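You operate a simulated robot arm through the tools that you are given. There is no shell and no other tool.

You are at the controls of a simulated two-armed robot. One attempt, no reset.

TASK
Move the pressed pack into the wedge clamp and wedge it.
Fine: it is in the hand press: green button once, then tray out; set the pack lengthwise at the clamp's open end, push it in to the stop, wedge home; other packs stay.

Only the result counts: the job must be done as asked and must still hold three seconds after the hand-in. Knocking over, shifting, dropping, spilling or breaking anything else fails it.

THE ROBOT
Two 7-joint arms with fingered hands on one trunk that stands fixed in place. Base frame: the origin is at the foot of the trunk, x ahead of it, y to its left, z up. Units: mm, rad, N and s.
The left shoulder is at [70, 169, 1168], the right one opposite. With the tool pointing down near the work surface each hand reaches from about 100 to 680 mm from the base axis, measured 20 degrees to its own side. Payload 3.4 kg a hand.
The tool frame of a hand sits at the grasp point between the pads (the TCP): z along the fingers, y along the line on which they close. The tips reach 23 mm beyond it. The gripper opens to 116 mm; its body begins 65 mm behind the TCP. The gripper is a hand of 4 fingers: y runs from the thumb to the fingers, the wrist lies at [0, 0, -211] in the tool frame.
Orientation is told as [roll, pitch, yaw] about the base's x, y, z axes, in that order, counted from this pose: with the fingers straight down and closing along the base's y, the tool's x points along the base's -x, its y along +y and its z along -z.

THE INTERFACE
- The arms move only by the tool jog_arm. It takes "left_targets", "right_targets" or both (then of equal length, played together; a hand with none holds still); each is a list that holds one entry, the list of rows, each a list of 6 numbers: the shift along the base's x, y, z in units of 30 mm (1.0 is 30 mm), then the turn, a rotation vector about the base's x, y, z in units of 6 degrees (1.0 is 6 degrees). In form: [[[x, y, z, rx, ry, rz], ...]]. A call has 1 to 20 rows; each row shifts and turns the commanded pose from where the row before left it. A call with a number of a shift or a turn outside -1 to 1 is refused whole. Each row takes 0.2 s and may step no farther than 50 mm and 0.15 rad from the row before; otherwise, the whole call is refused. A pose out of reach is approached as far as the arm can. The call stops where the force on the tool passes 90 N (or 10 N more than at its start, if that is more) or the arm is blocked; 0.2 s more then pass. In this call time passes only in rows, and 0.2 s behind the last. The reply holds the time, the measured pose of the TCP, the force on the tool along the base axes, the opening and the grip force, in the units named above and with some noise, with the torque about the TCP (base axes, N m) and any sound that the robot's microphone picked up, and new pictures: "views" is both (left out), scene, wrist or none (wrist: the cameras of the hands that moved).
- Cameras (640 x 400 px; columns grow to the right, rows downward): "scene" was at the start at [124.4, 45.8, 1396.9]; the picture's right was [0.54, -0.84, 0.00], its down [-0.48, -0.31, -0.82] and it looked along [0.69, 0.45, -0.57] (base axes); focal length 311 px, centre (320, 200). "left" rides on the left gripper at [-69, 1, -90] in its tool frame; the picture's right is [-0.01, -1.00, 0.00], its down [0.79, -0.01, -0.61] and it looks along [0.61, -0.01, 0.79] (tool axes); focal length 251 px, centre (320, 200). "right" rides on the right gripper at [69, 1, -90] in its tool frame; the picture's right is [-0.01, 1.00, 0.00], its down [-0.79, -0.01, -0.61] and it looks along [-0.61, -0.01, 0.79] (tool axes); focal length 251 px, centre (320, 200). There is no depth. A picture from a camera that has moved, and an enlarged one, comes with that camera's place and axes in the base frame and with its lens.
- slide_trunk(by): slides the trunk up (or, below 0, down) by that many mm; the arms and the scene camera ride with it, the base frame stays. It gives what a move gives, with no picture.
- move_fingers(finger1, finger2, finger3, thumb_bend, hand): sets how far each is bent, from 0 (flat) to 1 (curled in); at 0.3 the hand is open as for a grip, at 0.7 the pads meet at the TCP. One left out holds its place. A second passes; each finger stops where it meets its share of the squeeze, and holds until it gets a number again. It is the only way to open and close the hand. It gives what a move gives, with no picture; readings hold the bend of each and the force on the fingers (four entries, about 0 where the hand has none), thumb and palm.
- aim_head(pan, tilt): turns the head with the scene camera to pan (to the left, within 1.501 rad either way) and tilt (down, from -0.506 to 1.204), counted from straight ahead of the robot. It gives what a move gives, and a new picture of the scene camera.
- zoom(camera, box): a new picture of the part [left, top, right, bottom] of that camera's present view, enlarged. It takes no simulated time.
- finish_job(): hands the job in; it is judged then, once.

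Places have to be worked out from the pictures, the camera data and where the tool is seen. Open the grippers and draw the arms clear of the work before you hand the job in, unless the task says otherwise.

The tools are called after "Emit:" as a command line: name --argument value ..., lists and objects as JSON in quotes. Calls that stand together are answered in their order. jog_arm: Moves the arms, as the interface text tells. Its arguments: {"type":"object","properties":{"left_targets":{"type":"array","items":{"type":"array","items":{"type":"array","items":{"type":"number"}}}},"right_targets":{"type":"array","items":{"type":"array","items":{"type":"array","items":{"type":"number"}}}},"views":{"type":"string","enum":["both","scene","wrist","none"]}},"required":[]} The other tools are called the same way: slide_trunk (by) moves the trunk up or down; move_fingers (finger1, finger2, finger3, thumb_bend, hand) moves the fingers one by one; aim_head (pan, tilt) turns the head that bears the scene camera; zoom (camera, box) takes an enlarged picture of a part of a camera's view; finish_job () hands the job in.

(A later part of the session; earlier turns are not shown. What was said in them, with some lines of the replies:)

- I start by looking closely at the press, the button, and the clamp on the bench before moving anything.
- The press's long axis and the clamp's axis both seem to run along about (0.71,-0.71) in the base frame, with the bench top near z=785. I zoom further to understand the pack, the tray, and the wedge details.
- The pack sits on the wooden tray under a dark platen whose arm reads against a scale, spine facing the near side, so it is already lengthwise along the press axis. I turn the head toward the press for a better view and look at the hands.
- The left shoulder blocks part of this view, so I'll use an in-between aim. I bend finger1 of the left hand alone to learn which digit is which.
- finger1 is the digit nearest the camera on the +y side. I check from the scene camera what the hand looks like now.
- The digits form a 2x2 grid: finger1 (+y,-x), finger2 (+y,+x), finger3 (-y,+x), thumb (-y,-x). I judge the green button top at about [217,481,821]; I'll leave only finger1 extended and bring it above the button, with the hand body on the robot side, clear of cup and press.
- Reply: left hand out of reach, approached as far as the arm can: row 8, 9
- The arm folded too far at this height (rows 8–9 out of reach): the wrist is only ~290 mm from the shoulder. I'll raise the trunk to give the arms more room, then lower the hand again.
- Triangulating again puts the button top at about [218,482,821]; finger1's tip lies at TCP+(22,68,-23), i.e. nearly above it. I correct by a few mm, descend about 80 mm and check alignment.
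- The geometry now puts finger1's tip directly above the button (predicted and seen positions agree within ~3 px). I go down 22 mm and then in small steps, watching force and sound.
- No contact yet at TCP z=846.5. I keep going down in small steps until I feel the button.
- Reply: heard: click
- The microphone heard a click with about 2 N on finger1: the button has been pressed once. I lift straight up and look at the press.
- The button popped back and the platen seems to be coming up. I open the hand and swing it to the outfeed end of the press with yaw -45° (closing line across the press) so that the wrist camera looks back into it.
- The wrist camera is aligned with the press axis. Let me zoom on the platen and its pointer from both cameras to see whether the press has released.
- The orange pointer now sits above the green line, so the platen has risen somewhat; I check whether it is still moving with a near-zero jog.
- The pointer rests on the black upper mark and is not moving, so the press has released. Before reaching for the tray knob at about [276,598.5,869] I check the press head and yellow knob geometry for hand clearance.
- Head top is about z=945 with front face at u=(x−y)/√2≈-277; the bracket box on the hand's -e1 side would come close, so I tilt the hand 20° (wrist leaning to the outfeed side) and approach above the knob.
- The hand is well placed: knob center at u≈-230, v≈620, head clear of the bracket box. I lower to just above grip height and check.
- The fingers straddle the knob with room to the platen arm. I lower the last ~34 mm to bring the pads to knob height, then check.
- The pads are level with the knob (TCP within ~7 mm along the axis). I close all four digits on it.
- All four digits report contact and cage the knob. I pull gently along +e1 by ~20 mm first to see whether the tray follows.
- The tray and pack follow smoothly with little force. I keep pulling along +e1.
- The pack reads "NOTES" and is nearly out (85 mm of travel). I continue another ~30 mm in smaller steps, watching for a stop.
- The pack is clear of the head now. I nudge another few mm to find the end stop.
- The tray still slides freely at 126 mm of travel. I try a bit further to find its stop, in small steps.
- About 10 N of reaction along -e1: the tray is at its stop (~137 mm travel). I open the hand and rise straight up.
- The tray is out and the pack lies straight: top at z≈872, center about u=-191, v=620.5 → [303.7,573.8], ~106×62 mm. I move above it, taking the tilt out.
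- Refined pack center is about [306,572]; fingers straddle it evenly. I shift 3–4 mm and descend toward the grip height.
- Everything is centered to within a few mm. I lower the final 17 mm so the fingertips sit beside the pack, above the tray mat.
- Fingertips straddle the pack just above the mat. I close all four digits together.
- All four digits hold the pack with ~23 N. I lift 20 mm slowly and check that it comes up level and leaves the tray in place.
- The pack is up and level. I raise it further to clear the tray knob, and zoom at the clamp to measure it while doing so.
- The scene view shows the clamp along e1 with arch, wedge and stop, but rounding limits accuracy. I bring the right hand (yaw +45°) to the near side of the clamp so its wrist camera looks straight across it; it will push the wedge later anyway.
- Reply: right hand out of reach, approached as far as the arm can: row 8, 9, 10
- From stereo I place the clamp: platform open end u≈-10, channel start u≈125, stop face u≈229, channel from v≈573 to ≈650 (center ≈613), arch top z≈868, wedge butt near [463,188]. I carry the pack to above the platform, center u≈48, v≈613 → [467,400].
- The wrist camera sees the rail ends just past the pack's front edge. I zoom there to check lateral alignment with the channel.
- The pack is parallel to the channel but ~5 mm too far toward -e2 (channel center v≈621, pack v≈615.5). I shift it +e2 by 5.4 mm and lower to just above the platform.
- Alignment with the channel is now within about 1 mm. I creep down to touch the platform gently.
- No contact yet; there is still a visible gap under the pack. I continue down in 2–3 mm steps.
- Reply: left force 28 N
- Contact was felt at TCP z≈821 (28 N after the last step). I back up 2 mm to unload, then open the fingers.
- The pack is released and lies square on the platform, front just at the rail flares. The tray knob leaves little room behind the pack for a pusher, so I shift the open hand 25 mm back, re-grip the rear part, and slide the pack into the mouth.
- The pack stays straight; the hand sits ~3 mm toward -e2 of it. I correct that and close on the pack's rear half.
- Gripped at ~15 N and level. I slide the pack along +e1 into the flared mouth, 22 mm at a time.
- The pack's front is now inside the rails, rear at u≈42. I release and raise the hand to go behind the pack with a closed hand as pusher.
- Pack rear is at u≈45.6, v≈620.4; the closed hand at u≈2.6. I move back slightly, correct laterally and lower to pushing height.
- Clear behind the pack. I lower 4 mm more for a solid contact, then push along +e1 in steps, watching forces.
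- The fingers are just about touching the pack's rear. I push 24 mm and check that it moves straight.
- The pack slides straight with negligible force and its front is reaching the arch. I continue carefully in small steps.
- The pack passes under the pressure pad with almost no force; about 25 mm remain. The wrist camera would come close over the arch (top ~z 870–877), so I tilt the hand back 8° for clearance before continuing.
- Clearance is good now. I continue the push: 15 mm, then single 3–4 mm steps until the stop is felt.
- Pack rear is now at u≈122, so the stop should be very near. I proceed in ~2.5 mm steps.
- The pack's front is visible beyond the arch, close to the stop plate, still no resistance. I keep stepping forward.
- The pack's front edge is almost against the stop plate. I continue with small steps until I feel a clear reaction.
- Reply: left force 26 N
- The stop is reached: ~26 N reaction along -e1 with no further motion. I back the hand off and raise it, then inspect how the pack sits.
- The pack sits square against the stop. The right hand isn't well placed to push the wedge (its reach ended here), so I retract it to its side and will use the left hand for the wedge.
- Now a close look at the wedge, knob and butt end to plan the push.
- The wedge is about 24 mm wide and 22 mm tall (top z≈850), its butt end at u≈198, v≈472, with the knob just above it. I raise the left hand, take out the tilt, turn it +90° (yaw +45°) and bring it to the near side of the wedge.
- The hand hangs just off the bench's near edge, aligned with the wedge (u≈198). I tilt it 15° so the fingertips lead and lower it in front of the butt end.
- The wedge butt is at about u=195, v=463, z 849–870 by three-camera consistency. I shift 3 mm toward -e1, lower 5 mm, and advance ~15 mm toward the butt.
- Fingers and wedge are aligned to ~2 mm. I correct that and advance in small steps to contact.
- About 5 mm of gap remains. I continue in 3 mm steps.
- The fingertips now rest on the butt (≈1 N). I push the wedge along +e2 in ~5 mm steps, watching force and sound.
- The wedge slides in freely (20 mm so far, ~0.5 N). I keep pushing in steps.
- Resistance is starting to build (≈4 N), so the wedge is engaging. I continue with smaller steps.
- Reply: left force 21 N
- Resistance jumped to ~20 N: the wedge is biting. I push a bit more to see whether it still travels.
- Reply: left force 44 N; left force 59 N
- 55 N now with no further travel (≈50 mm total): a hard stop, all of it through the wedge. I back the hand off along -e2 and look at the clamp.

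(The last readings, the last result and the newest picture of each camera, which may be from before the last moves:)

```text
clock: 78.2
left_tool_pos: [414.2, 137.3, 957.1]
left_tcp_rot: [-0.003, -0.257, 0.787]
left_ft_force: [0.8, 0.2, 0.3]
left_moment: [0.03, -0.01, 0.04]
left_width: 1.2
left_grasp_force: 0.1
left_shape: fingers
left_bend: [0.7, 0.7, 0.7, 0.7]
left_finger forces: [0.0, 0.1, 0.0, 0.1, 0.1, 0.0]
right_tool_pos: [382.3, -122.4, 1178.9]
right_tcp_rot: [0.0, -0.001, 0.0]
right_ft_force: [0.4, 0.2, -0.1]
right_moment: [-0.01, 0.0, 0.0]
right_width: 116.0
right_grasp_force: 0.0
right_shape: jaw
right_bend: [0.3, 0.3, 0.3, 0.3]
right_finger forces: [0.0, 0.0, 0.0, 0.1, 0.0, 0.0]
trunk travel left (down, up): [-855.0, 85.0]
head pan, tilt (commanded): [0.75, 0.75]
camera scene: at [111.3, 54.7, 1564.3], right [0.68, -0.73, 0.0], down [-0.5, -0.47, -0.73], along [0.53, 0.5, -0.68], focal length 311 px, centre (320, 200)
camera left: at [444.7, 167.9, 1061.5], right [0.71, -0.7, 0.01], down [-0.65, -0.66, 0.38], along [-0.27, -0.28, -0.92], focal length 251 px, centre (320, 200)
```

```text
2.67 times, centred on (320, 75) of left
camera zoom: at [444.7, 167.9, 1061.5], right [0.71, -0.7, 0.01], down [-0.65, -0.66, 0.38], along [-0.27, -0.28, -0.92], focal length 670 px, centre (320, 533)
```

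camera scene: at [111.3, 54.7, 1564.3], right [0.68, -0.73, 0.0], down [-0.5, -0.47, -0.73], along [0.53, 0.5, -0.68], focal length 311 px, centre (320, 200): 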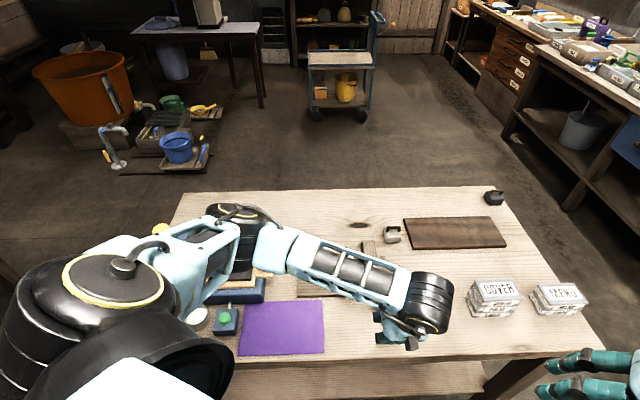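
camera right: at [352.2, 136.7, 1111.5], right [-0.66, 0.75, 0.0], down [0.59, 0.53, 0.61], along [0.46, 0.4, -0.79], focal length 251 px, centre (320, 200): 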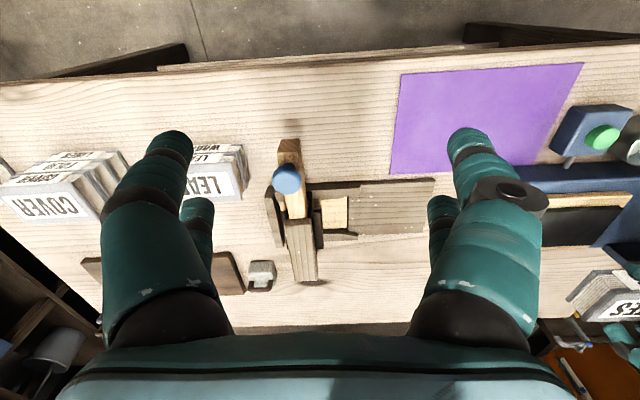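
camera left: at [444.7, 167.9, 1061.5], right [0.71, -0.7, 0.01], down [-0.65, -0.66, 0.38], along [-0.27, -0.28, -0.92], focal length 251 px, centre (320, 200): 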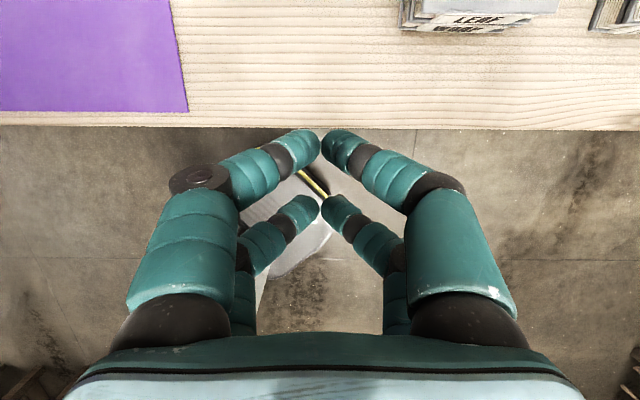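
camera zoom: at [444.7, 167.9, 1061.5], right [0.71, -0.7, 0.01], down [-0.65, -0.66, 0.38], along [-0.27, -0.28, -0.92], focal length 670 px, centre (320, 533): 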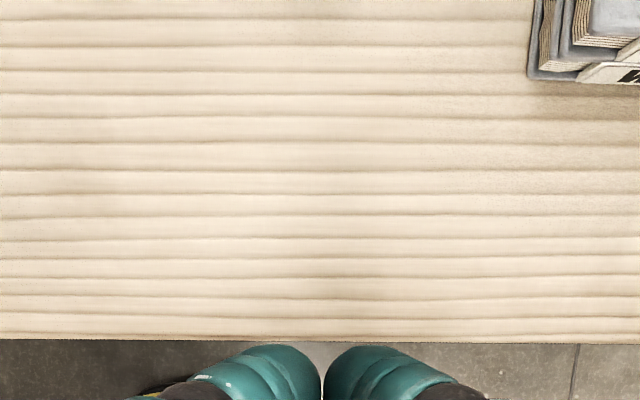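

The forearm hides the clamp. I raise the arm, undo the tilt and turn, and draw it back to its starting area to get a clear view.

Emit:
jog_arm --left_targets '[[[0, 0, 0.95, -0.589, 0.589, 0], [0, 0, 0.95, -0.589, 0.589, 0], [0, 0, 0.95, -0.589, 0.589, 0], [-0.25, 0.83, 0.43, 0, 0, -0.625], [-0.25, 0.83, 0.43, 0, 0, -0.625], [-0.25, 0.83, 0.43, 0, 0, -0.625], [-0.25, 0.83, 0.43, 0, 0, -0.625], [-0.25, 0.83, 0.43, 0, 0, -0.625], [-0.25, 0.83, 0.43, 0, 0, -0.625], [-0.25, 0.83, 0.43, 0, 0, -0.625], [-0.25, 0.83, 0.43, 0, 0, -0.625], [-0.25, 0.83, 0.43, 0, 0, -0.625], [-0.25, 0.83, 0.43, 0, 0, -0.625], [-0.25, 0.83, 0.43, 0, 0, -0.625], [-0.25, 0.83, 0.43, 0, 0, -0.625]]]'

Emit:
zoom --camera "scene" --box '[280, 220, 440, 340]'

Emit:
zoom --camera "scene" --box '[335, 235, 405, 305]'

```text
clock: 81.4
left_tool_pos: [324.0, 433.6, 1196.9]
left_tcp_rot: [-0.004, 0.002, -0.001]
left_ft_force: [0.2, 0.4, -0.5]
left_moment: [-0.01, 0.0, 0.0]
left_width: 1.2
left_grasp_force: 0.1
left_shape: fingers
left_bend: [0.7, 0.7, 0.7, 0.7]
left_finger forces: [0.0, 0.0, 0.1, 0.0, 0.0, 0.1]
right_tool_pos: [382.0, -121.5, 1179.8]
right_tcp_rot: [0.0, -0.002, -0.002]
right_ft_force: [-0.7, 0.7, 0.1]
right_moment: [-0.01, -0.01, -0.03]
right_width: 115.9
right_grasp_force: 0.1
right_shape: jaw
right_bend: [0.3, 0.3, 0.3, 0.3]
right_finger forces: [0.0, 0.1, 0.1, 0.0, 0.0, 0.0]
trunk travel left (down, up): [-855.0, 85.0]
head pan, tilt (commanded): [0.75, 0.75]
camera scene: at [109.9, 54.5, 1564.4], right [0.68, -0.73, 0.0], down [-0.5, -0.47, -0.73], along [0.54, 0.5, -0.68], focal length 311 px, centre (320, 200)
camera left: at [391.8, 435.5, 1286.5], right [0.01, -1.0, 0.0], down [-0.79, 0.0, 0.61], along [-0.61, -0.01, -0.79], focal length 251 px, centre (320, 200)
```

scene: 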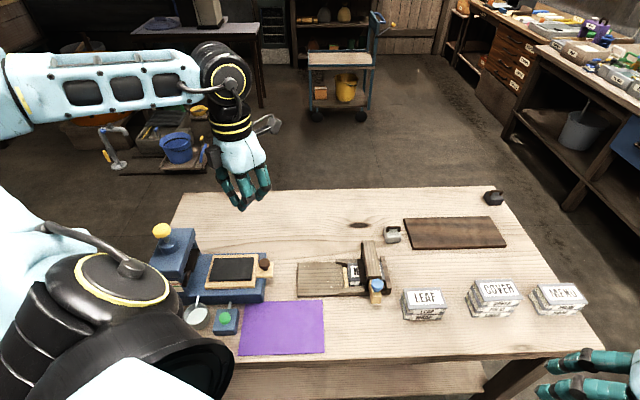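
left: 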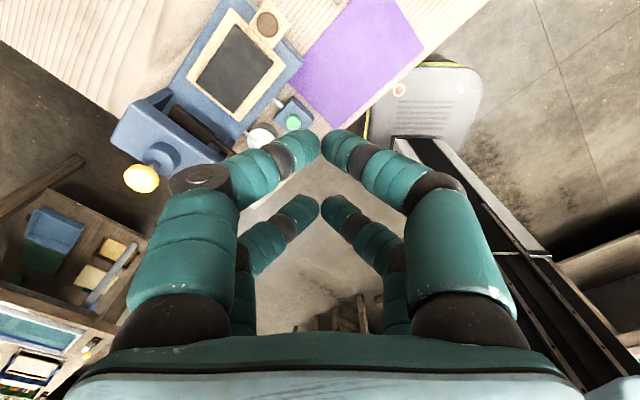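

```text
3.33 times, centred on (360, 280) of scene
camera zoom: at [109.9, 54.5, 1564.4], right [0.68, -0.73, 0.0], down [-0.5, -0.47, -0.73], along [0.54, 0.5, -0.68], focal length 1036 px, centre (187, -67)
```

zoom: 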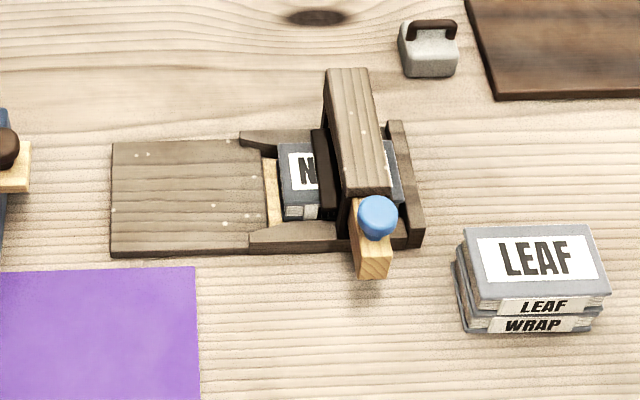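

```text
5.71 times, centred on (370, 270) of scene
camera zoom: at [109.9, 54.5, 1564.4], right [0.68, -0.73, 0.0], down [-0.5, -0.47, -0.73], along [0.54, 0.5, -0.68], focal length 1777 px, centre (34, -200)
```

zoom: 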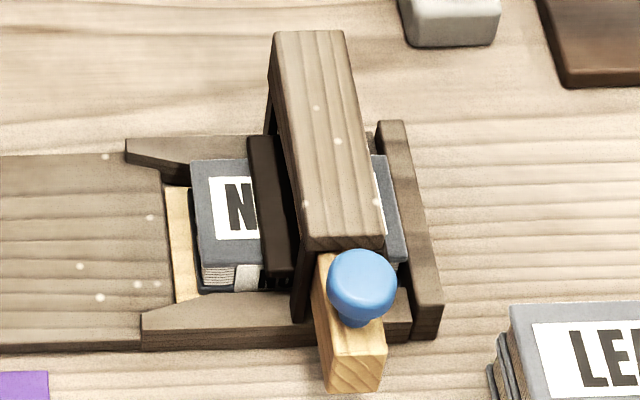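

The pressure pad has come down onto the pack and the wedge holds; the clamp and other packs haven't moved. I check the wedge position more carefully, to see if it sprang back at all after the push.

Emit:
zoom --camera "scene" --box '[350, 270, 400, 330]'

Emit:
zoom --camera "scene" --box '[340, 230, 400, 290]'

```text
6.67 times, centred on (375, 300) of scene
camera zoom: at [109.9, 54.5, 1564.4], right [0.68, -0.73, 0.0], down [-0.5, -0.47, -0.73], along [0.54, 0.5, -0.68], focal length 2073 px, centre (-47, -467)
```

zoom: 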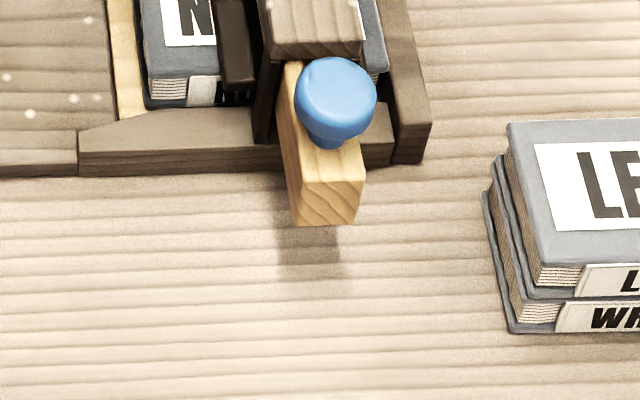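

```text
6.67 times, centred on (370, 260) of scene
camera zoom: at [109.9, 54.5, 1564.4], right [0.68, -0.73, 0.0], down [-0.5, -0.47, -0.73], along [0.54, 0.5, -0.68], focal length 2073 px, centre (-13, -200)
```

zoom: 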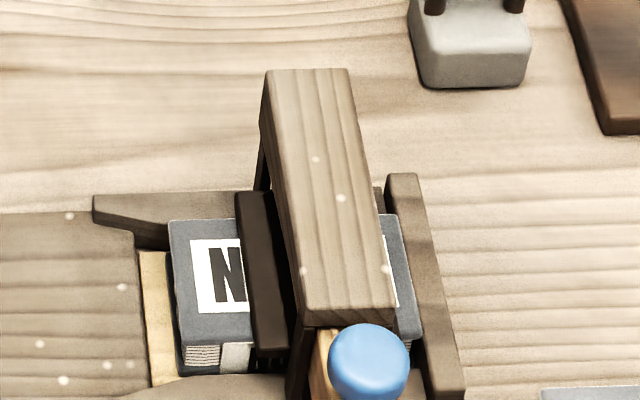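

Comparing views, the butt moved from v≈462 to ≈507, i.e. ~45 mm, while the finger had pushed it ~50 mm, so the wedge seems to have crept back a few mm on release. I go back to the butt to test whether it is tight and seat it again more gently.

Emit:
jog_arm --left_targets '[[[0.25, -0.83, -0.43, 0, 0, 0.625], [0.25, -0.83, -0.43, 0, 0, 0.625], [0.25, -0.83, -0.43, 0, 0, 0.625], [0.25, -0.83, -0.43, 0, 0, 0.625], [0.25, -0.83, -0.43, 0, 0, 0.625], [0.25, -0.83, -0.43, 0, 0, 0.625], [0.25, -0.83, -0.43, 0, 0, 0.625], [0.25, -0.83, -0.43, 0, 0, 0.625], [0.25, -0.83, -0.43, 0, 0, 0.625], [0.25, -0.83, -0.43, 0, 0, 0.625], [0.25, -0.83, -0.43, 0, 0, 0.625], [0.25, -0.83, -0.43, 0, 0, 0.625], [0, 0, -0.95, 0.589, -0.589, 0], [0, 0, -0.95, 0.589, -0.589, 0], [0, 0, -0.95, 0.589, -0.589, 0]]]' --views "none"

Emit:
jog_arm --left_targets '[[[0, 0, -0.9, 0, 0, 0], [0, 0, -0.9, 0, 0, 0], [0, 0, -0.9, 0, 0, 0], [0, 0, -0.5, 0, 0, 0], [0.35, 0.35, 0, 0, 0, 0], [0.35, 0.35, 0, 0, 0, 0], [0.35, 0.35, 0, 0, 0, 0]]]' --views "wrist"

Emit:
zoom --camera "left" --box '[200, 0, 440, 200]'

```text
clock: 84.6
left_tool_pos: [416.3, 137.0, 957.7]
left_tcp_rot: [0.0, -0.261, 0.786]
left_ft_force: [0.6, -0.2, 0.3]
left_moment: [0.03, 0.0, -0.01]
left_width: 1.1
left_grasp_force: 0.1
left_shape: fingers
left_bend: [0.7, 0.7, 0.7, 0.7]
left_finger forces: [0.1, 0.0, 0.0, 0.1, 0.0, 0.0]
right_tool_pos: [382.5, -122.4, 1180.3]
right_tcp_rot: [0.001, 0.0, 0.0]
right_ft_force: [-0.5, -1.4, 0.3]
right_moment: [0.01, -0.01, -0.06]
right_width: 115.9
right_grasp_force: 0.0
right_shape: jaw
right_bend: [0.3, 0.3, 0.3, 0.3]
right_finger forces: [0.0, 0.0, 0.0, 0.0, 0.0, 0.0]
trunk travel left (down, up): [-855.0, 85.0]
head pan, tilt (commanded): [0.75, 0.75]
```

```text
clock: 86.2
left_tool_pos: [448.0, 168.6, 861.8]
left_tcp_rot: [-0.001, -0.257, 0.786]
left_ft_force: [0.2, 0.3, 0.0]
left_moment: [-0.03, -0.01, 0.0]
left_width: 1.2
left_grasp_force: 0.2
left_shape: fingers
left_bend: [0.7, 0.7, 0.7, 0.7]
left_finger forces: [0.1, 0.0, 0.0, 0.1, 0.0, 0.0]
right_tool_pos: [383.5, -122.9, 1179.5]
right_tcp_rot: [-0.001, 0.0, 0.002]
right_ft_force: [0.5, 0.4, 0.7]
right_moment: [0.03, 0.01, 0.0]
right_width: 115.8
right_grasp_force: 0.0
right_shape: jaw
right_bend: [0.3, 0.3, 0.3, 0.3]
right_finger forces: [0.0, 0.0, 0.0, 0.1, 0.0, 0.0]
trunk travel left (down, up): [-855.0, 85.0]
head pan, tilt (commanded): [0.75, 0.75]
camera left: at [478.3, 199.7, 965.5], right [0.71, -0.7, 0.0], down [-0.65, -0.66, 0.38], along [-0.27, -0.28, -0.92], focal length 251 px, centre (320, 200)
```

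left: 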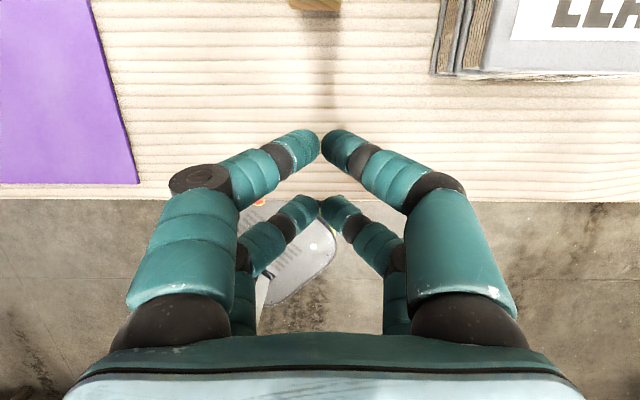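

```text
2.00 times, centred on (320, 100) of left
camera zoom: at [478.3, 199.7, 965.5], right [0.71, -0.7, 0.0], down [-0.65, -0.66, 0.38], along [-0.27, -0.28, -0.92], focal length 503 px, centre (320, 400)
```

zoom: 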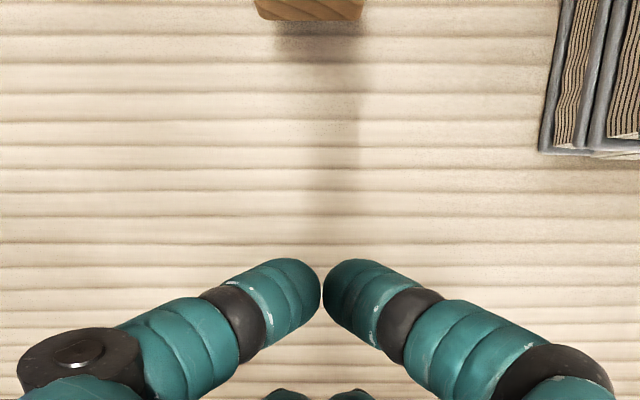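

The butt's lower edge now reads v≈509.5 versus ≈514 at the stop, so it did come back ~5 mm. I advance to just short of contact and then in 2 mm steps, reading force at each.

Emit:
jog_arm --left_targets '[[[0.3, 0.3, 0, 0, 0, 0], [0.3, 0.3, 0, 0, 0, 0], [0.3, 0.3, 0, 0, 0, 0]]]' --views "wrist"

Emit:
jog_arm --left_targets '[[[0.05, 0.05, 0, 0, 0, 0]]]' --views "none"

Emit:
jog_arm --left_targets '[[[0.05, 0.05, 0, 0, 0, 0]]]' --views "none"

Emit:
jog_arm --left_targets '[[[0.05, 0.05, 0, 0, 0, 0]]]' --views "none"

```text
clock: 87.0
left_tool_pos: [473.0, 196.0, 861.4]
left_tcp_rot: [-0.003, -0.259, 0.786]
left_ft_force: [0.1, 0.1, 0.0]
left_moment: [0.0, 0.01, -0.01]
left_width: 1.1
left_grasp_force: 0.1
left_shape: fingers
left_bend: [0.7, 0.7, 0.7, 0.7]
left_finger forces: [0.0, 0.0, 0.1, 0.1, 0.0, 0.0]
right_tool_pos: [382.8, -122.4, 1180.1]
right_tcp_rot: [0.001, 0.002, 0.0]
right_ft_force: [-0.6, 0.1, 0.2]
right_moment: [-0.03, -0.02, 0.01]
right_width: 116.0
right_grasp_force: 0.0
right_shape: jaw
right_bend: [0.3, 0.3, 0.3, 0.3]
right_finger forces: [0.0, 0.0, 0.1, 0.0, 0.0, 0.0]
trunk travel left (down, up): [-855.0, 85.0]
head pan, tilt (commanded): [0.75, 0.75]
camera left: at [503.9, 227.6, 965.2], right [0.71, -0.7, 0.0], down [-0.65, -0.66, 0.38], along [-0.27, -0.28, -0.92], focal length 251 px, centre (320, 200)
```

left: 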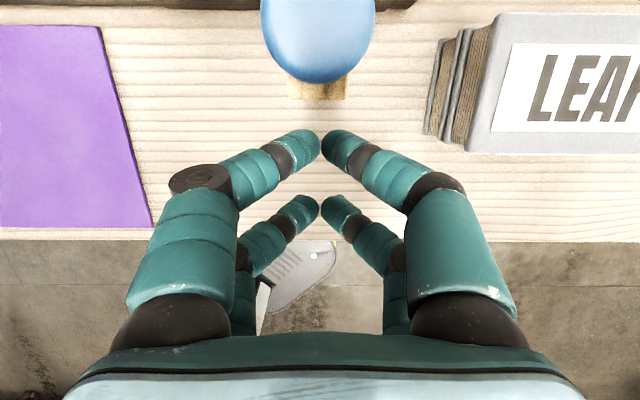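

```text
clock: 87.4
left_tool_pos: [474.4, 197.6, 861.0]
left_tcp_rot: [-0.002, -0.258, 0.785]
left_ft_force: [0.4, -0.2, 0.3]
left_moment: [-0.01, -0.02, 0.03]
left_width: 1.0
left_grasp_force: 0.1
left_shape: fingers
left_bend: [0.7, 0.7, 0.7, 0.7]
left_finger forces: [0.0, 0.1, 0.0, 0.0, 0.0, 0.0]
right_tool_pos: [382.8, -123.1, 1179.4]
right_tcp_rot: [-0.001, 0.0, 0.001]
right_ft_force: [-0.5, 0.1, 0.0]
right_moment: [0.03, -0.02, 0.02]
right_width: 116.0
right_grasp_force: 0.0
right_shape: jaw
right_bend: [0.3, 0.3, 0.3, 0.3]
right_finger forces: [0.0, 0.1, 0.0, 0.0, 0.1, 0.1]
trunk travel left (down, up): [-855.0, 85.0]
head pan, tilt (commanded): [0.75, 0.75]
```

```text
clock: 87.8
left_tool_pos: [475.8, 198.5, 860.6]
left_tcp_rot: [-0.003, -0.257, 0.786]
left_ft_force: [-0.5, 0.1, 0.1]
left_moment: [-0.01, -0.04, -0.01]
left_width: 1.2
left_grasp_force: 0.1
left_shape: fingers
left_bend: [0.7, 0.7, 0.7, 0.7]
left_finger forces: [0.1, 0.2, 0.0, 0.1, 0.1, 0.1]
right_tool_pos: [382.4, -122.5, 1181.1]
right_tcp_rot: [-0.001, -0.001, -0.001]
right_ft_force: [0.8, -0.7, 0.2]
right_moment: [0.0, 0.01, 0.01]
right_width: 116.0
right_grasp_force: 0.0
right_shape: jaw
right_bend: [0.3, 0.3, 0.3, 0.3]
right_finger forces: [0.0, 0.0, 0.0, 0.0, 0.0, 0.1]
trunk travel left (down, up): [-855.0, 85.0]
head pan, tilt (commanded): [0.75, 0.75]
```

```text
clock: 88.2
left_tool_pos: [478.5, 201.0, 860.5]
left_tcp_rot: [-0.001, -0.259, 0.784]
left_ft_force: [0.2, 0.6, 0.6]
left_moment: [-0.01, 0.02, 0.01]
left_width: 1.0
left_grasp_force: 0.0
left_shape: fingers
left_bend: [0.7, 0.7, 0.7, 0.7]
left_finger forces: [0.0, 0.1, 0.0, 0.1, 0.1, 0.1]
right_tool_pos: [383.9, -122.8, 1180.0]
right_tcp_rot: [0.0, 0.0, 0.0]
right_ft_force: [-0.3, 0.0, 0.2]
right_moment: [0.0, -0.03, 0.0]
right_width: 115.8
right_grasp_force: 0.1
right_shape: jaw
right_bend: [0.3, 0.3, 0.3, 0.3]
right_finger forces: [0.0, 0.1, 0.1, 0.1, 0.0, 0.0]
trunk travel left (down, up): [-855.0, 85.0]
head pan, tilt (commanded): [0.75, 0.75]
```

No contact yet at TCP v≈480.5. I continue in 2 mm steps.

Emit:
jog_arm --left_targets '[[[0.05, 0.05, 0, 0, 0, 0]]]' --views "none"

Emit:
jog_arm --left_targets '[[[0.05, 0.05, 0, 0, 0, 0]]]' --views "none"

Emit:
jog_arm --left_targets '[[[0.05, 0.05, 0, 0, 0, 0]]]' --views "wrist"

Emit:
zoom --camera "left" --box '[200, 0, 440, 200]'

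```text
clock: 88.6
left_tool_pos: [478.4, 200.6, 862.2]
left_tcp_rot: [-0.004, -0.258, 0.785]
left_ft_force: [0.1, -0.4, -0.5]
left_moment: [0.0, -0.01, 0.01]
left_width: 1.3
left_grasp_force: 0.0
left_shape: fingers
left_bend: [0.7, 0.7, 0.7, 0.7]
left_finger forces: [0.0, 0.0, 0.0, 0.0, 0.0, 0.0]
right_tool_pos: [382.5, -121.9, 1178.4]
right_tcp_rot: [0.0, 0.001, -0.002]
right_ft_force: [0.1, 0.1, 0.0]
right_moment: [0.02, -0.01, -0.03]
right_width: 116.3
right_grasp_force: 0.0
right_shape: jaw
right_bend: [0.3, 0.3, 0.3, 0.3]
right_finger forces: [0.0, 0.0, 0.1, 0.0, 0.1, 0.0]
trunk travel left (down, up): [-855.0, 85.0]
head pan, tilt (commanded): [0.75, 0.75]
```

```text
clock: 89.0
left_tool_pos: [480.3, 202.3, 862.5]
left_tcp_rot: [-0.002, -0.258, 0.785]
left_ft_force: [0.0, -0.2, 0.7]
left_moment: [-0.01, -0.01, -0.03]
left_width: 1.0
left_grasp_force: 0.0
left_shape: fingers
left_bend: [0.7, 0.7, 0.7, 0.7]
left_finger forces: [0.1, 0.0, 0.0, 0.0, 0.0, 0.1]
right_tool_pos: [383.1, -122.8, 1180.8]
right_tcp_rot: [-0.002, 0.0, 0.0]
right_ft_force: [0.8, 0.6, -0.2]
right_moment: [0.0, 0.02, 0.0]
right_width: 116.0
right_grasp_force: 0.2
right_shape: jaw
right_bend: [0.3, 0.3, 0.3, 0.3]
right_finger forces: [0.0, 0.1, 0.0, 0.0, 0.0, 0.0]
trunk travel left (down, up): [-855.0, 85.0]
head pan, tilt (commanded): [0.75, 0.75]
```

```text
clock: 89.4
left_tool_pos: [481.2, 204.7, 862.0]
left_tcp_rot: [-0.002, -0.258, 0.785]
left_ft_force: [-0.9, -0.5, 0.2]
left_moment: [0.0, 0.01, -0.01]
left_width: 1.2
left_grasp_force: 0.1
left_shape: fingers
left_bend: [0.7, 0.7, 0.7, 0.7]
left_finger forces: [0.0, 0.0, 0.1, 0.0, 0.0, 0.1]
right_tool_pos: [383.3, -122.4, 1179.7]
right_tcp_rot: [0.0, -0.001, -0.001]
right_ft_force: [0.7, 0.1, -0.2]
right_moment: [-0.03, 0.02, -0.02]
right_width: 115.9
right_grasp_force: 0.2
right_shape: jaw
right_bend: [0.3, 0.3, 0.3, 0.3]
right_finger forces: [0.0, 0.1, 0.0, 0.0, 0.0, 0.1]
trunk travel left (down, up): [-855.0, 85.0]
head pan, tilt (commanded): [0.75, 0.75]
camera left: at [511.6, 236.1, 965.8], right [0.71, -0.7, 0.01], down [-0.65, -0.66, 0.38], along [-0.27, -0.28, -0.92], focal length 251 px, centre (320, 200)
```

left: 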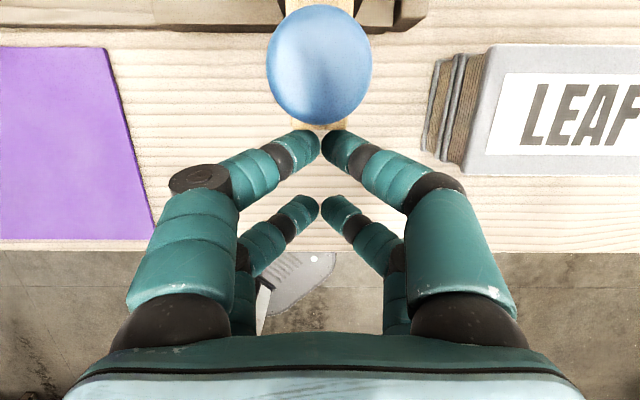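

```text
2.00 times, centred on (320, 100) of left
camera zoom: at [511.6, 236.1, 965.8], right [0.71, -0.7, 0.01], down [-0.65, -0.66, 0.38], along [-0.27, -0.28, -0.92], focal length 503 px, centre (320, 400)
```

zoom: 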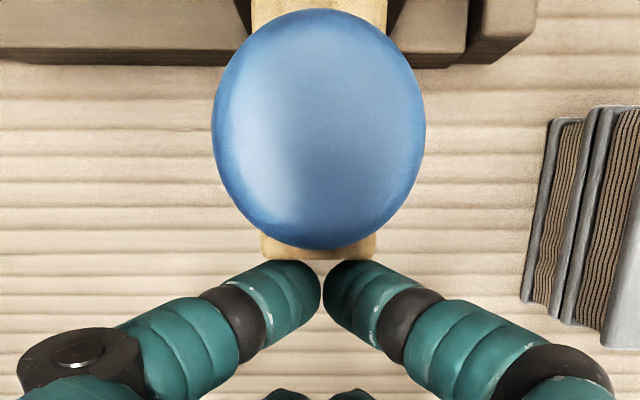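

Only now, at TCP v≈485, is the finger about to touch — practically where the hard stop was (≈486.5). So the wedge did hold its place; I confirm with two small pushes.

Emit:
jog_arm --left_targets '[[[0.06, 0.06, 0, 0, 0, 0]]]' --views "none"

Emit:
jog_arm --left_targets '[[[0.06, 0.06, 0, 0, 0, 0]]]' --views "none"

Emit:
jog_arm --left_targets '[[[0.06, 0.06, 0, 0, 0, 0]]]' --views "none"

```text
clock: 89.8
left_tool_pos: [482.8, 205.2, 861.3]
left_tcp_rot: [-0.004, -0.258, 0.786]
left_ft_force: [-4.2, -3.4, -1.2]
left_moment: [-0.08, 0.07, 0.03]
left_width: 0.9
left_grasp_force: 2.4
left_shape: fingers
left_bend: [0.7, 0.7, 0.7, 0.7]
left_finger forces: [4.5, 0.1, 0.0, 0.1, 1.0, 0.0]
right_tool_pos: [381.7, -123.5, 1179.7]
right_tcp_rot: [0.0, -0.003, 0.001]
right_ft_force: [-0.2, 0.4, 0.0]
right_moment: [0.0, 0.02, 0.01]
right_width: 116.0
right_grasp_force: 0.0
right_shape: jaw
right_bend: [0.3, 0.3, 0.3, 0.3]
right_finger forces: [0.0, 0.1, 0.0, 0.0, 0.0, 0.0]
trunk travel left (down, up): [-855.0, 85.0]
head pan, tilt (commanded): [0.75, 0.75]
```

```text
clock: 90.2
left_tool_pos: [483.0, 205.1, 862.8]
left_tcp_rot: [-0.002, -0.258, 0.784]
left_ft_force: [-13.3, -12.0, -4.0]
left_moment: [-0.3, 0.27, 0.19]
left_width: 1.5
left_grasp_force: 8.9
left_shape: fingers
left_bend: [0.7, 0.7, 0.7, 0.7]
left_finger forces: [16.7, 0.0, 0.0, 0.0, 0.9, 0.0]
right_tool_pos: [380.1, -124.8, 1180.0]
right_tcp_rot: [0.002, -0.003, -0.004]
right_ft_force: [0.0, -0.9, 0.4]
right_moment: [0.04, 0.01, 0.01]
right_width: 116.1
right_grasp_force: 0.1
right_shape: jaw
right_bend: [0.3, 0.3, 0.3, 0.3]
right_finger forces: [0.0, 0.0, 0.0, 0.0, 0.0, 0.0]
trunk travel left (down, up): [-855.0, 85.0]
head pan, tilt (commanded): [0.75, 0.75]
```

```text
clock: 90.6
left_tool_pos: [482.8, 205.9, 863.1]
left_tcp_rot: [-0.002, -0.259, 0.783]
left_ft_force: [-22.6, -21.8, -8.2]
left_moment: [-0.55, 0.59, 0.32]
left_width: 1.8
left_grasp_force: 16.0
left_shape: fingers
left_bend: [0.69, 0.7, 0.7, 0.7]
left_finger forces: [30.8, 0.1, 0.1, 0.1, 1.0, 0.0]
right_tool_pos: [378.9, -126.7, 1180.9]
right_tcp_rot: [0.004, -0.003, -0.002]
right_ft_force: [0.5, -0.3, 0.8]
right_moment: [0.03, 0.02, -0.02]
right_width: 116.1
right_grasp_force: 0.1
right_shape: jaw
right_bend: [0.3, 0.3, 0.3, 0.3]
right_finger forces: [0.0, 0.0, 0.0, 0.0, 0.0, 0.1]
trunk travel left (down, up): [-855.0, 85.0]
head pan, tilt (commanded): [0.75, 0.75]
```

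The wedge stands at the same hard stop (31 N, no travel): it is home and holding. I back off along -e2, raise, and return the left arm to its clear starting area.

Emit:
jog_arm --left_targets '[[[-0.15, -0.15, 0, 0, 0, 0], [-0.3, -0.3, 0, 0, 0, 0], [-0.5, -0.5, 0, 0, 0, 0], [-0.5, -0.5, 0.2, 0, 0, 0], [-0.5, -0.5, 0.4, 0, 0, 0], [-0.4, -0.4, 0.8, 0, 0, 0], [-0.2, -0.2, 0.9, 0, 0, 0], [0, 0, 0.9, 0, 0, 0]]]' --views "none"

Emit:
jog_arm --left_targets '[[[0, 0, 0.95, -0.589, 0.589, 0], [0, 0, 0.95, -0.589, 0.589, 0], [0, 0, 0.95, -0.589, 0.589, 0], [-0.25, 0.83, 0.43, 0, 0, -0.625], [-0.25, 0.83, 0.43, 0, 0, -0.625], [-0.25, 0.83, 0.43, 0, 0, -0.625], [-0.25, 0.83, 0.43, 0, 0, -0.625], [-0.25, 0.83, 0.43, 0, 0, -0.625], [-0.25, 0.83, 0.43, 0, 0, -0.625], [-0.25, 0.83, 0.43, 0, 0, -0.625], [-0.25, 0.83, 0.43, 0, 0, -0.625], [-0.25, 0.83, 0.43, 0, 0, -0.625], [-0.25, 0.83, 0.43, 0, 0, -0.625], [-0.25, 0.83, 0.43, 0, 0, -0.625], [-0.25, 0.83, 0.43, 0, 0, -0.625]]]' --views "scene"

Emit:
move_fingers --hand "left" --finger1 0.3 --finger2 0.3 --finger3 0.3 --thumb_bend 0.3

Emit:
zoom --camera "scene" --box '[300, 220, 420, 330]'

Emit:
zoom --camera "scene" --box '[150, 215, 330, 350]'

```text
clock: 92.4
left_tool_pos: [410.9, 135.6, 957.8]
left_tcp_rot: [-0.004, -0.258, 0.785]
left_ft_force: [0.1, -1.1, -0.3]
left_moment: [-0.05, -0.02, 0.01]
left_width: 1.1
left_grasp_force: 0.0
left_shape: fingers
left_bend: [0.7, 0.7, 0.7, 0.7]
left_finger forces: [0.0, 0.0, 0.0, 0.0, 0.0, 0.0]
right_tool_pos: [382.3, -122.4, 1179.6]
right_tcp_rot: [0.0, -0.002, 0.0]
right_ft_force: [0.0, 0.0, -0.4]
right_moment: [-0.05, -0.02, 0.02]
right_width: 116.1
right_grasp_force: 0.1
right_shape: jaw
right_bend: [0.3, 0.3, 0.3, 0.3]
right_finger forces: [0.1, 0.1, 0.0, 0.1, 0.1, 0.0]
trunk travel left (down, up): [-855.0, 85.0]
head pan, tilt (commanded): [0.75, 0.75]
```

```text
clock: 95.6
left_tool_pos: [318.6, 432.2, 1198.9]
left_tcp_rot: [-0.003, 0.002, -0.001]
left_ft_force: [-0.2, -0.4, 0.1]
left_moment: [-0.04, -0.02, 0.03]
left_width: 1.3
left_grasp_force: 0.1
left_shape: fingers
left_bend: [0.7, 0.7, 0.7, 0.7]
left_finger forces: [0.0, 0.0, 0.0, 0.1, 0.1, 0.0]
right_tool_pos: [381.7, -121.5, 1180.3]
right_tcp_rot: [-0.001, -0.002, 0.0]
right_ft_force: [-0.1, -0.5, 1.1]
right_moment: [-0.02, 0.01, 0.01]
right_width: 115.9
right_grasp_force: 0.0
right_shape: jaw
right_bend: [0.3, 0.3, 0.3, 0.3]
right_finger forces: [0.1, 0.1, 0.1, 0.0, 0.1, 0.1]
trunk travel left (down, up): [-855.0, 85.0]
head pan, tilt (commanded): [0.75, 0.75]
camera scene: at [109.9, 54.5, 1564.4], right [0.68, -0.73, 0.0], down [-0.5, -0.47, -0.73], along [0.54, 0.5, -0.68], focal length 311 px, centre (320, 200)
```

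scene: 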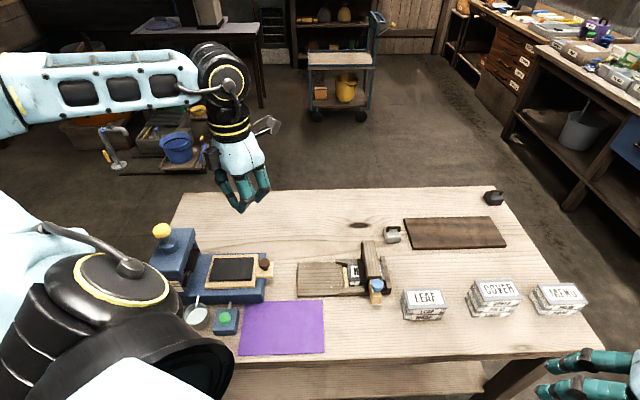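

```text
clock: 96.6
left_tool_pos: [319.1, 430.8, 1198.0]
left_tcp_rot: [-0.003, 0.003, 0.0]
left_ft_force: [-0.6, 0.4, 0.6]
left_moment: [0.02, 0.04, 0.02]
left_width: 116.5
left_grasp_force: 0.0
left_shape: fingers
left_bend: [0.3, 0.3, 0.3, 0.3]
left_finger forces: [0.0, 0.0, 0.0, 0.0, 0.0, 0.0]
right_tool_pos: [382.6, -122.4, 1180.1]
right_tcp_rot: [-0.001, 0.001, 0.001]
right_ft_force: [0.1, -0.2, 0.6]
right_moment: [-0.05, 0.02, 0.03]
right_width: 116.2
right_grasp_force: 0.1
right_shape: jaw
right_bend: [0.3, 0.3, 0.3, 0.3]
right_finger forces: [0.0, 0.1, 0.1, 0.1, 0.1, 0.0]
trunk travel left (down, up): [-855.0, 85.0]
head pan, tilt (commanded): [0.75, 0.75]
```

```text
3.64 times, centred on (360, 275) of scene
camera zoom: at [111.0, 54.2, 1564.3], right [0.68, -0.73, 0.0], down [-0.5, -0.47, -0.73], along [0.53, 0.5, -0.68], focal length 1131 px, centre (174, -73)
```

zoom: 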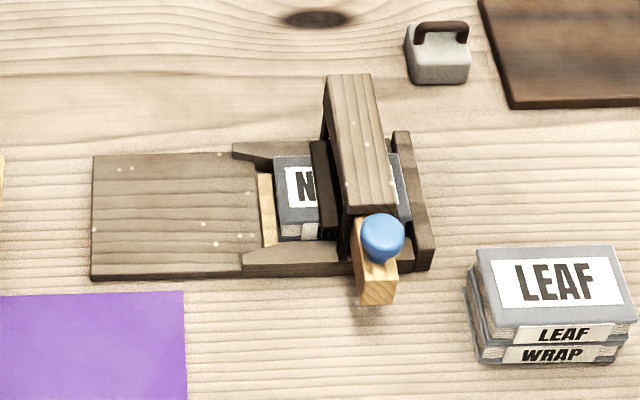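

```text
2.96 times, centred on (240, 282) of scene
camera zoom: at [111.0, 54.2, 1564.3], right [0.68, -0.73, 0.0], down [-0.5, -0.47, -0.73], along [0.53, 0.5, -0.68], focal length 921 px, centre (557, -44)
```

zoom: 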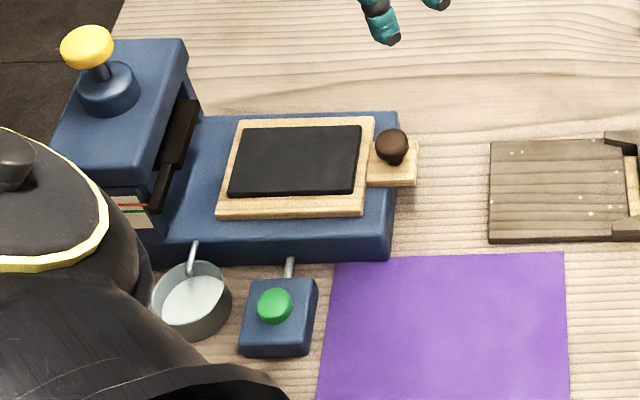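

The pack sits in the clamp against the stop, the pad is pressed onto it and the wedge is in. Tray, button box, cup and the other packs are where they belong. Both hands are open and clear of the bench, so I hand the job in.

Emit:
finish_job

```text
The job is handed in.
```

I've handed the job in. The NOTES pack is in the wedge clamp, against the stop, with the wedge driven in. I don't have the judge's result.

- **Press:** I pressed the green button once and heard one click. The platen lifted, and I pulled the tray out to its end stop.
- **Pack:** I set it lengthwise on the clamp's platform and pushed it in until the stop pushed back at about 26 N. It looked square in the channel afterwards.
- **Wedge:** It went in about 50 mm and then stopped dead, not moving even at about 55 N. I went back for a second push and it hadn't slipped. The pad sits down on the pack.
- **Surroundings:** In the last pictures, the LEAF, COVER and MENU stacks, the cup and the button box are where they were. The clamp hasn't shifted.

I left both hands open, with both arms raised clear of the bench. The wedge's hard stop came a little before the knob reached the arch. I took that as home, since more force didn't move it.
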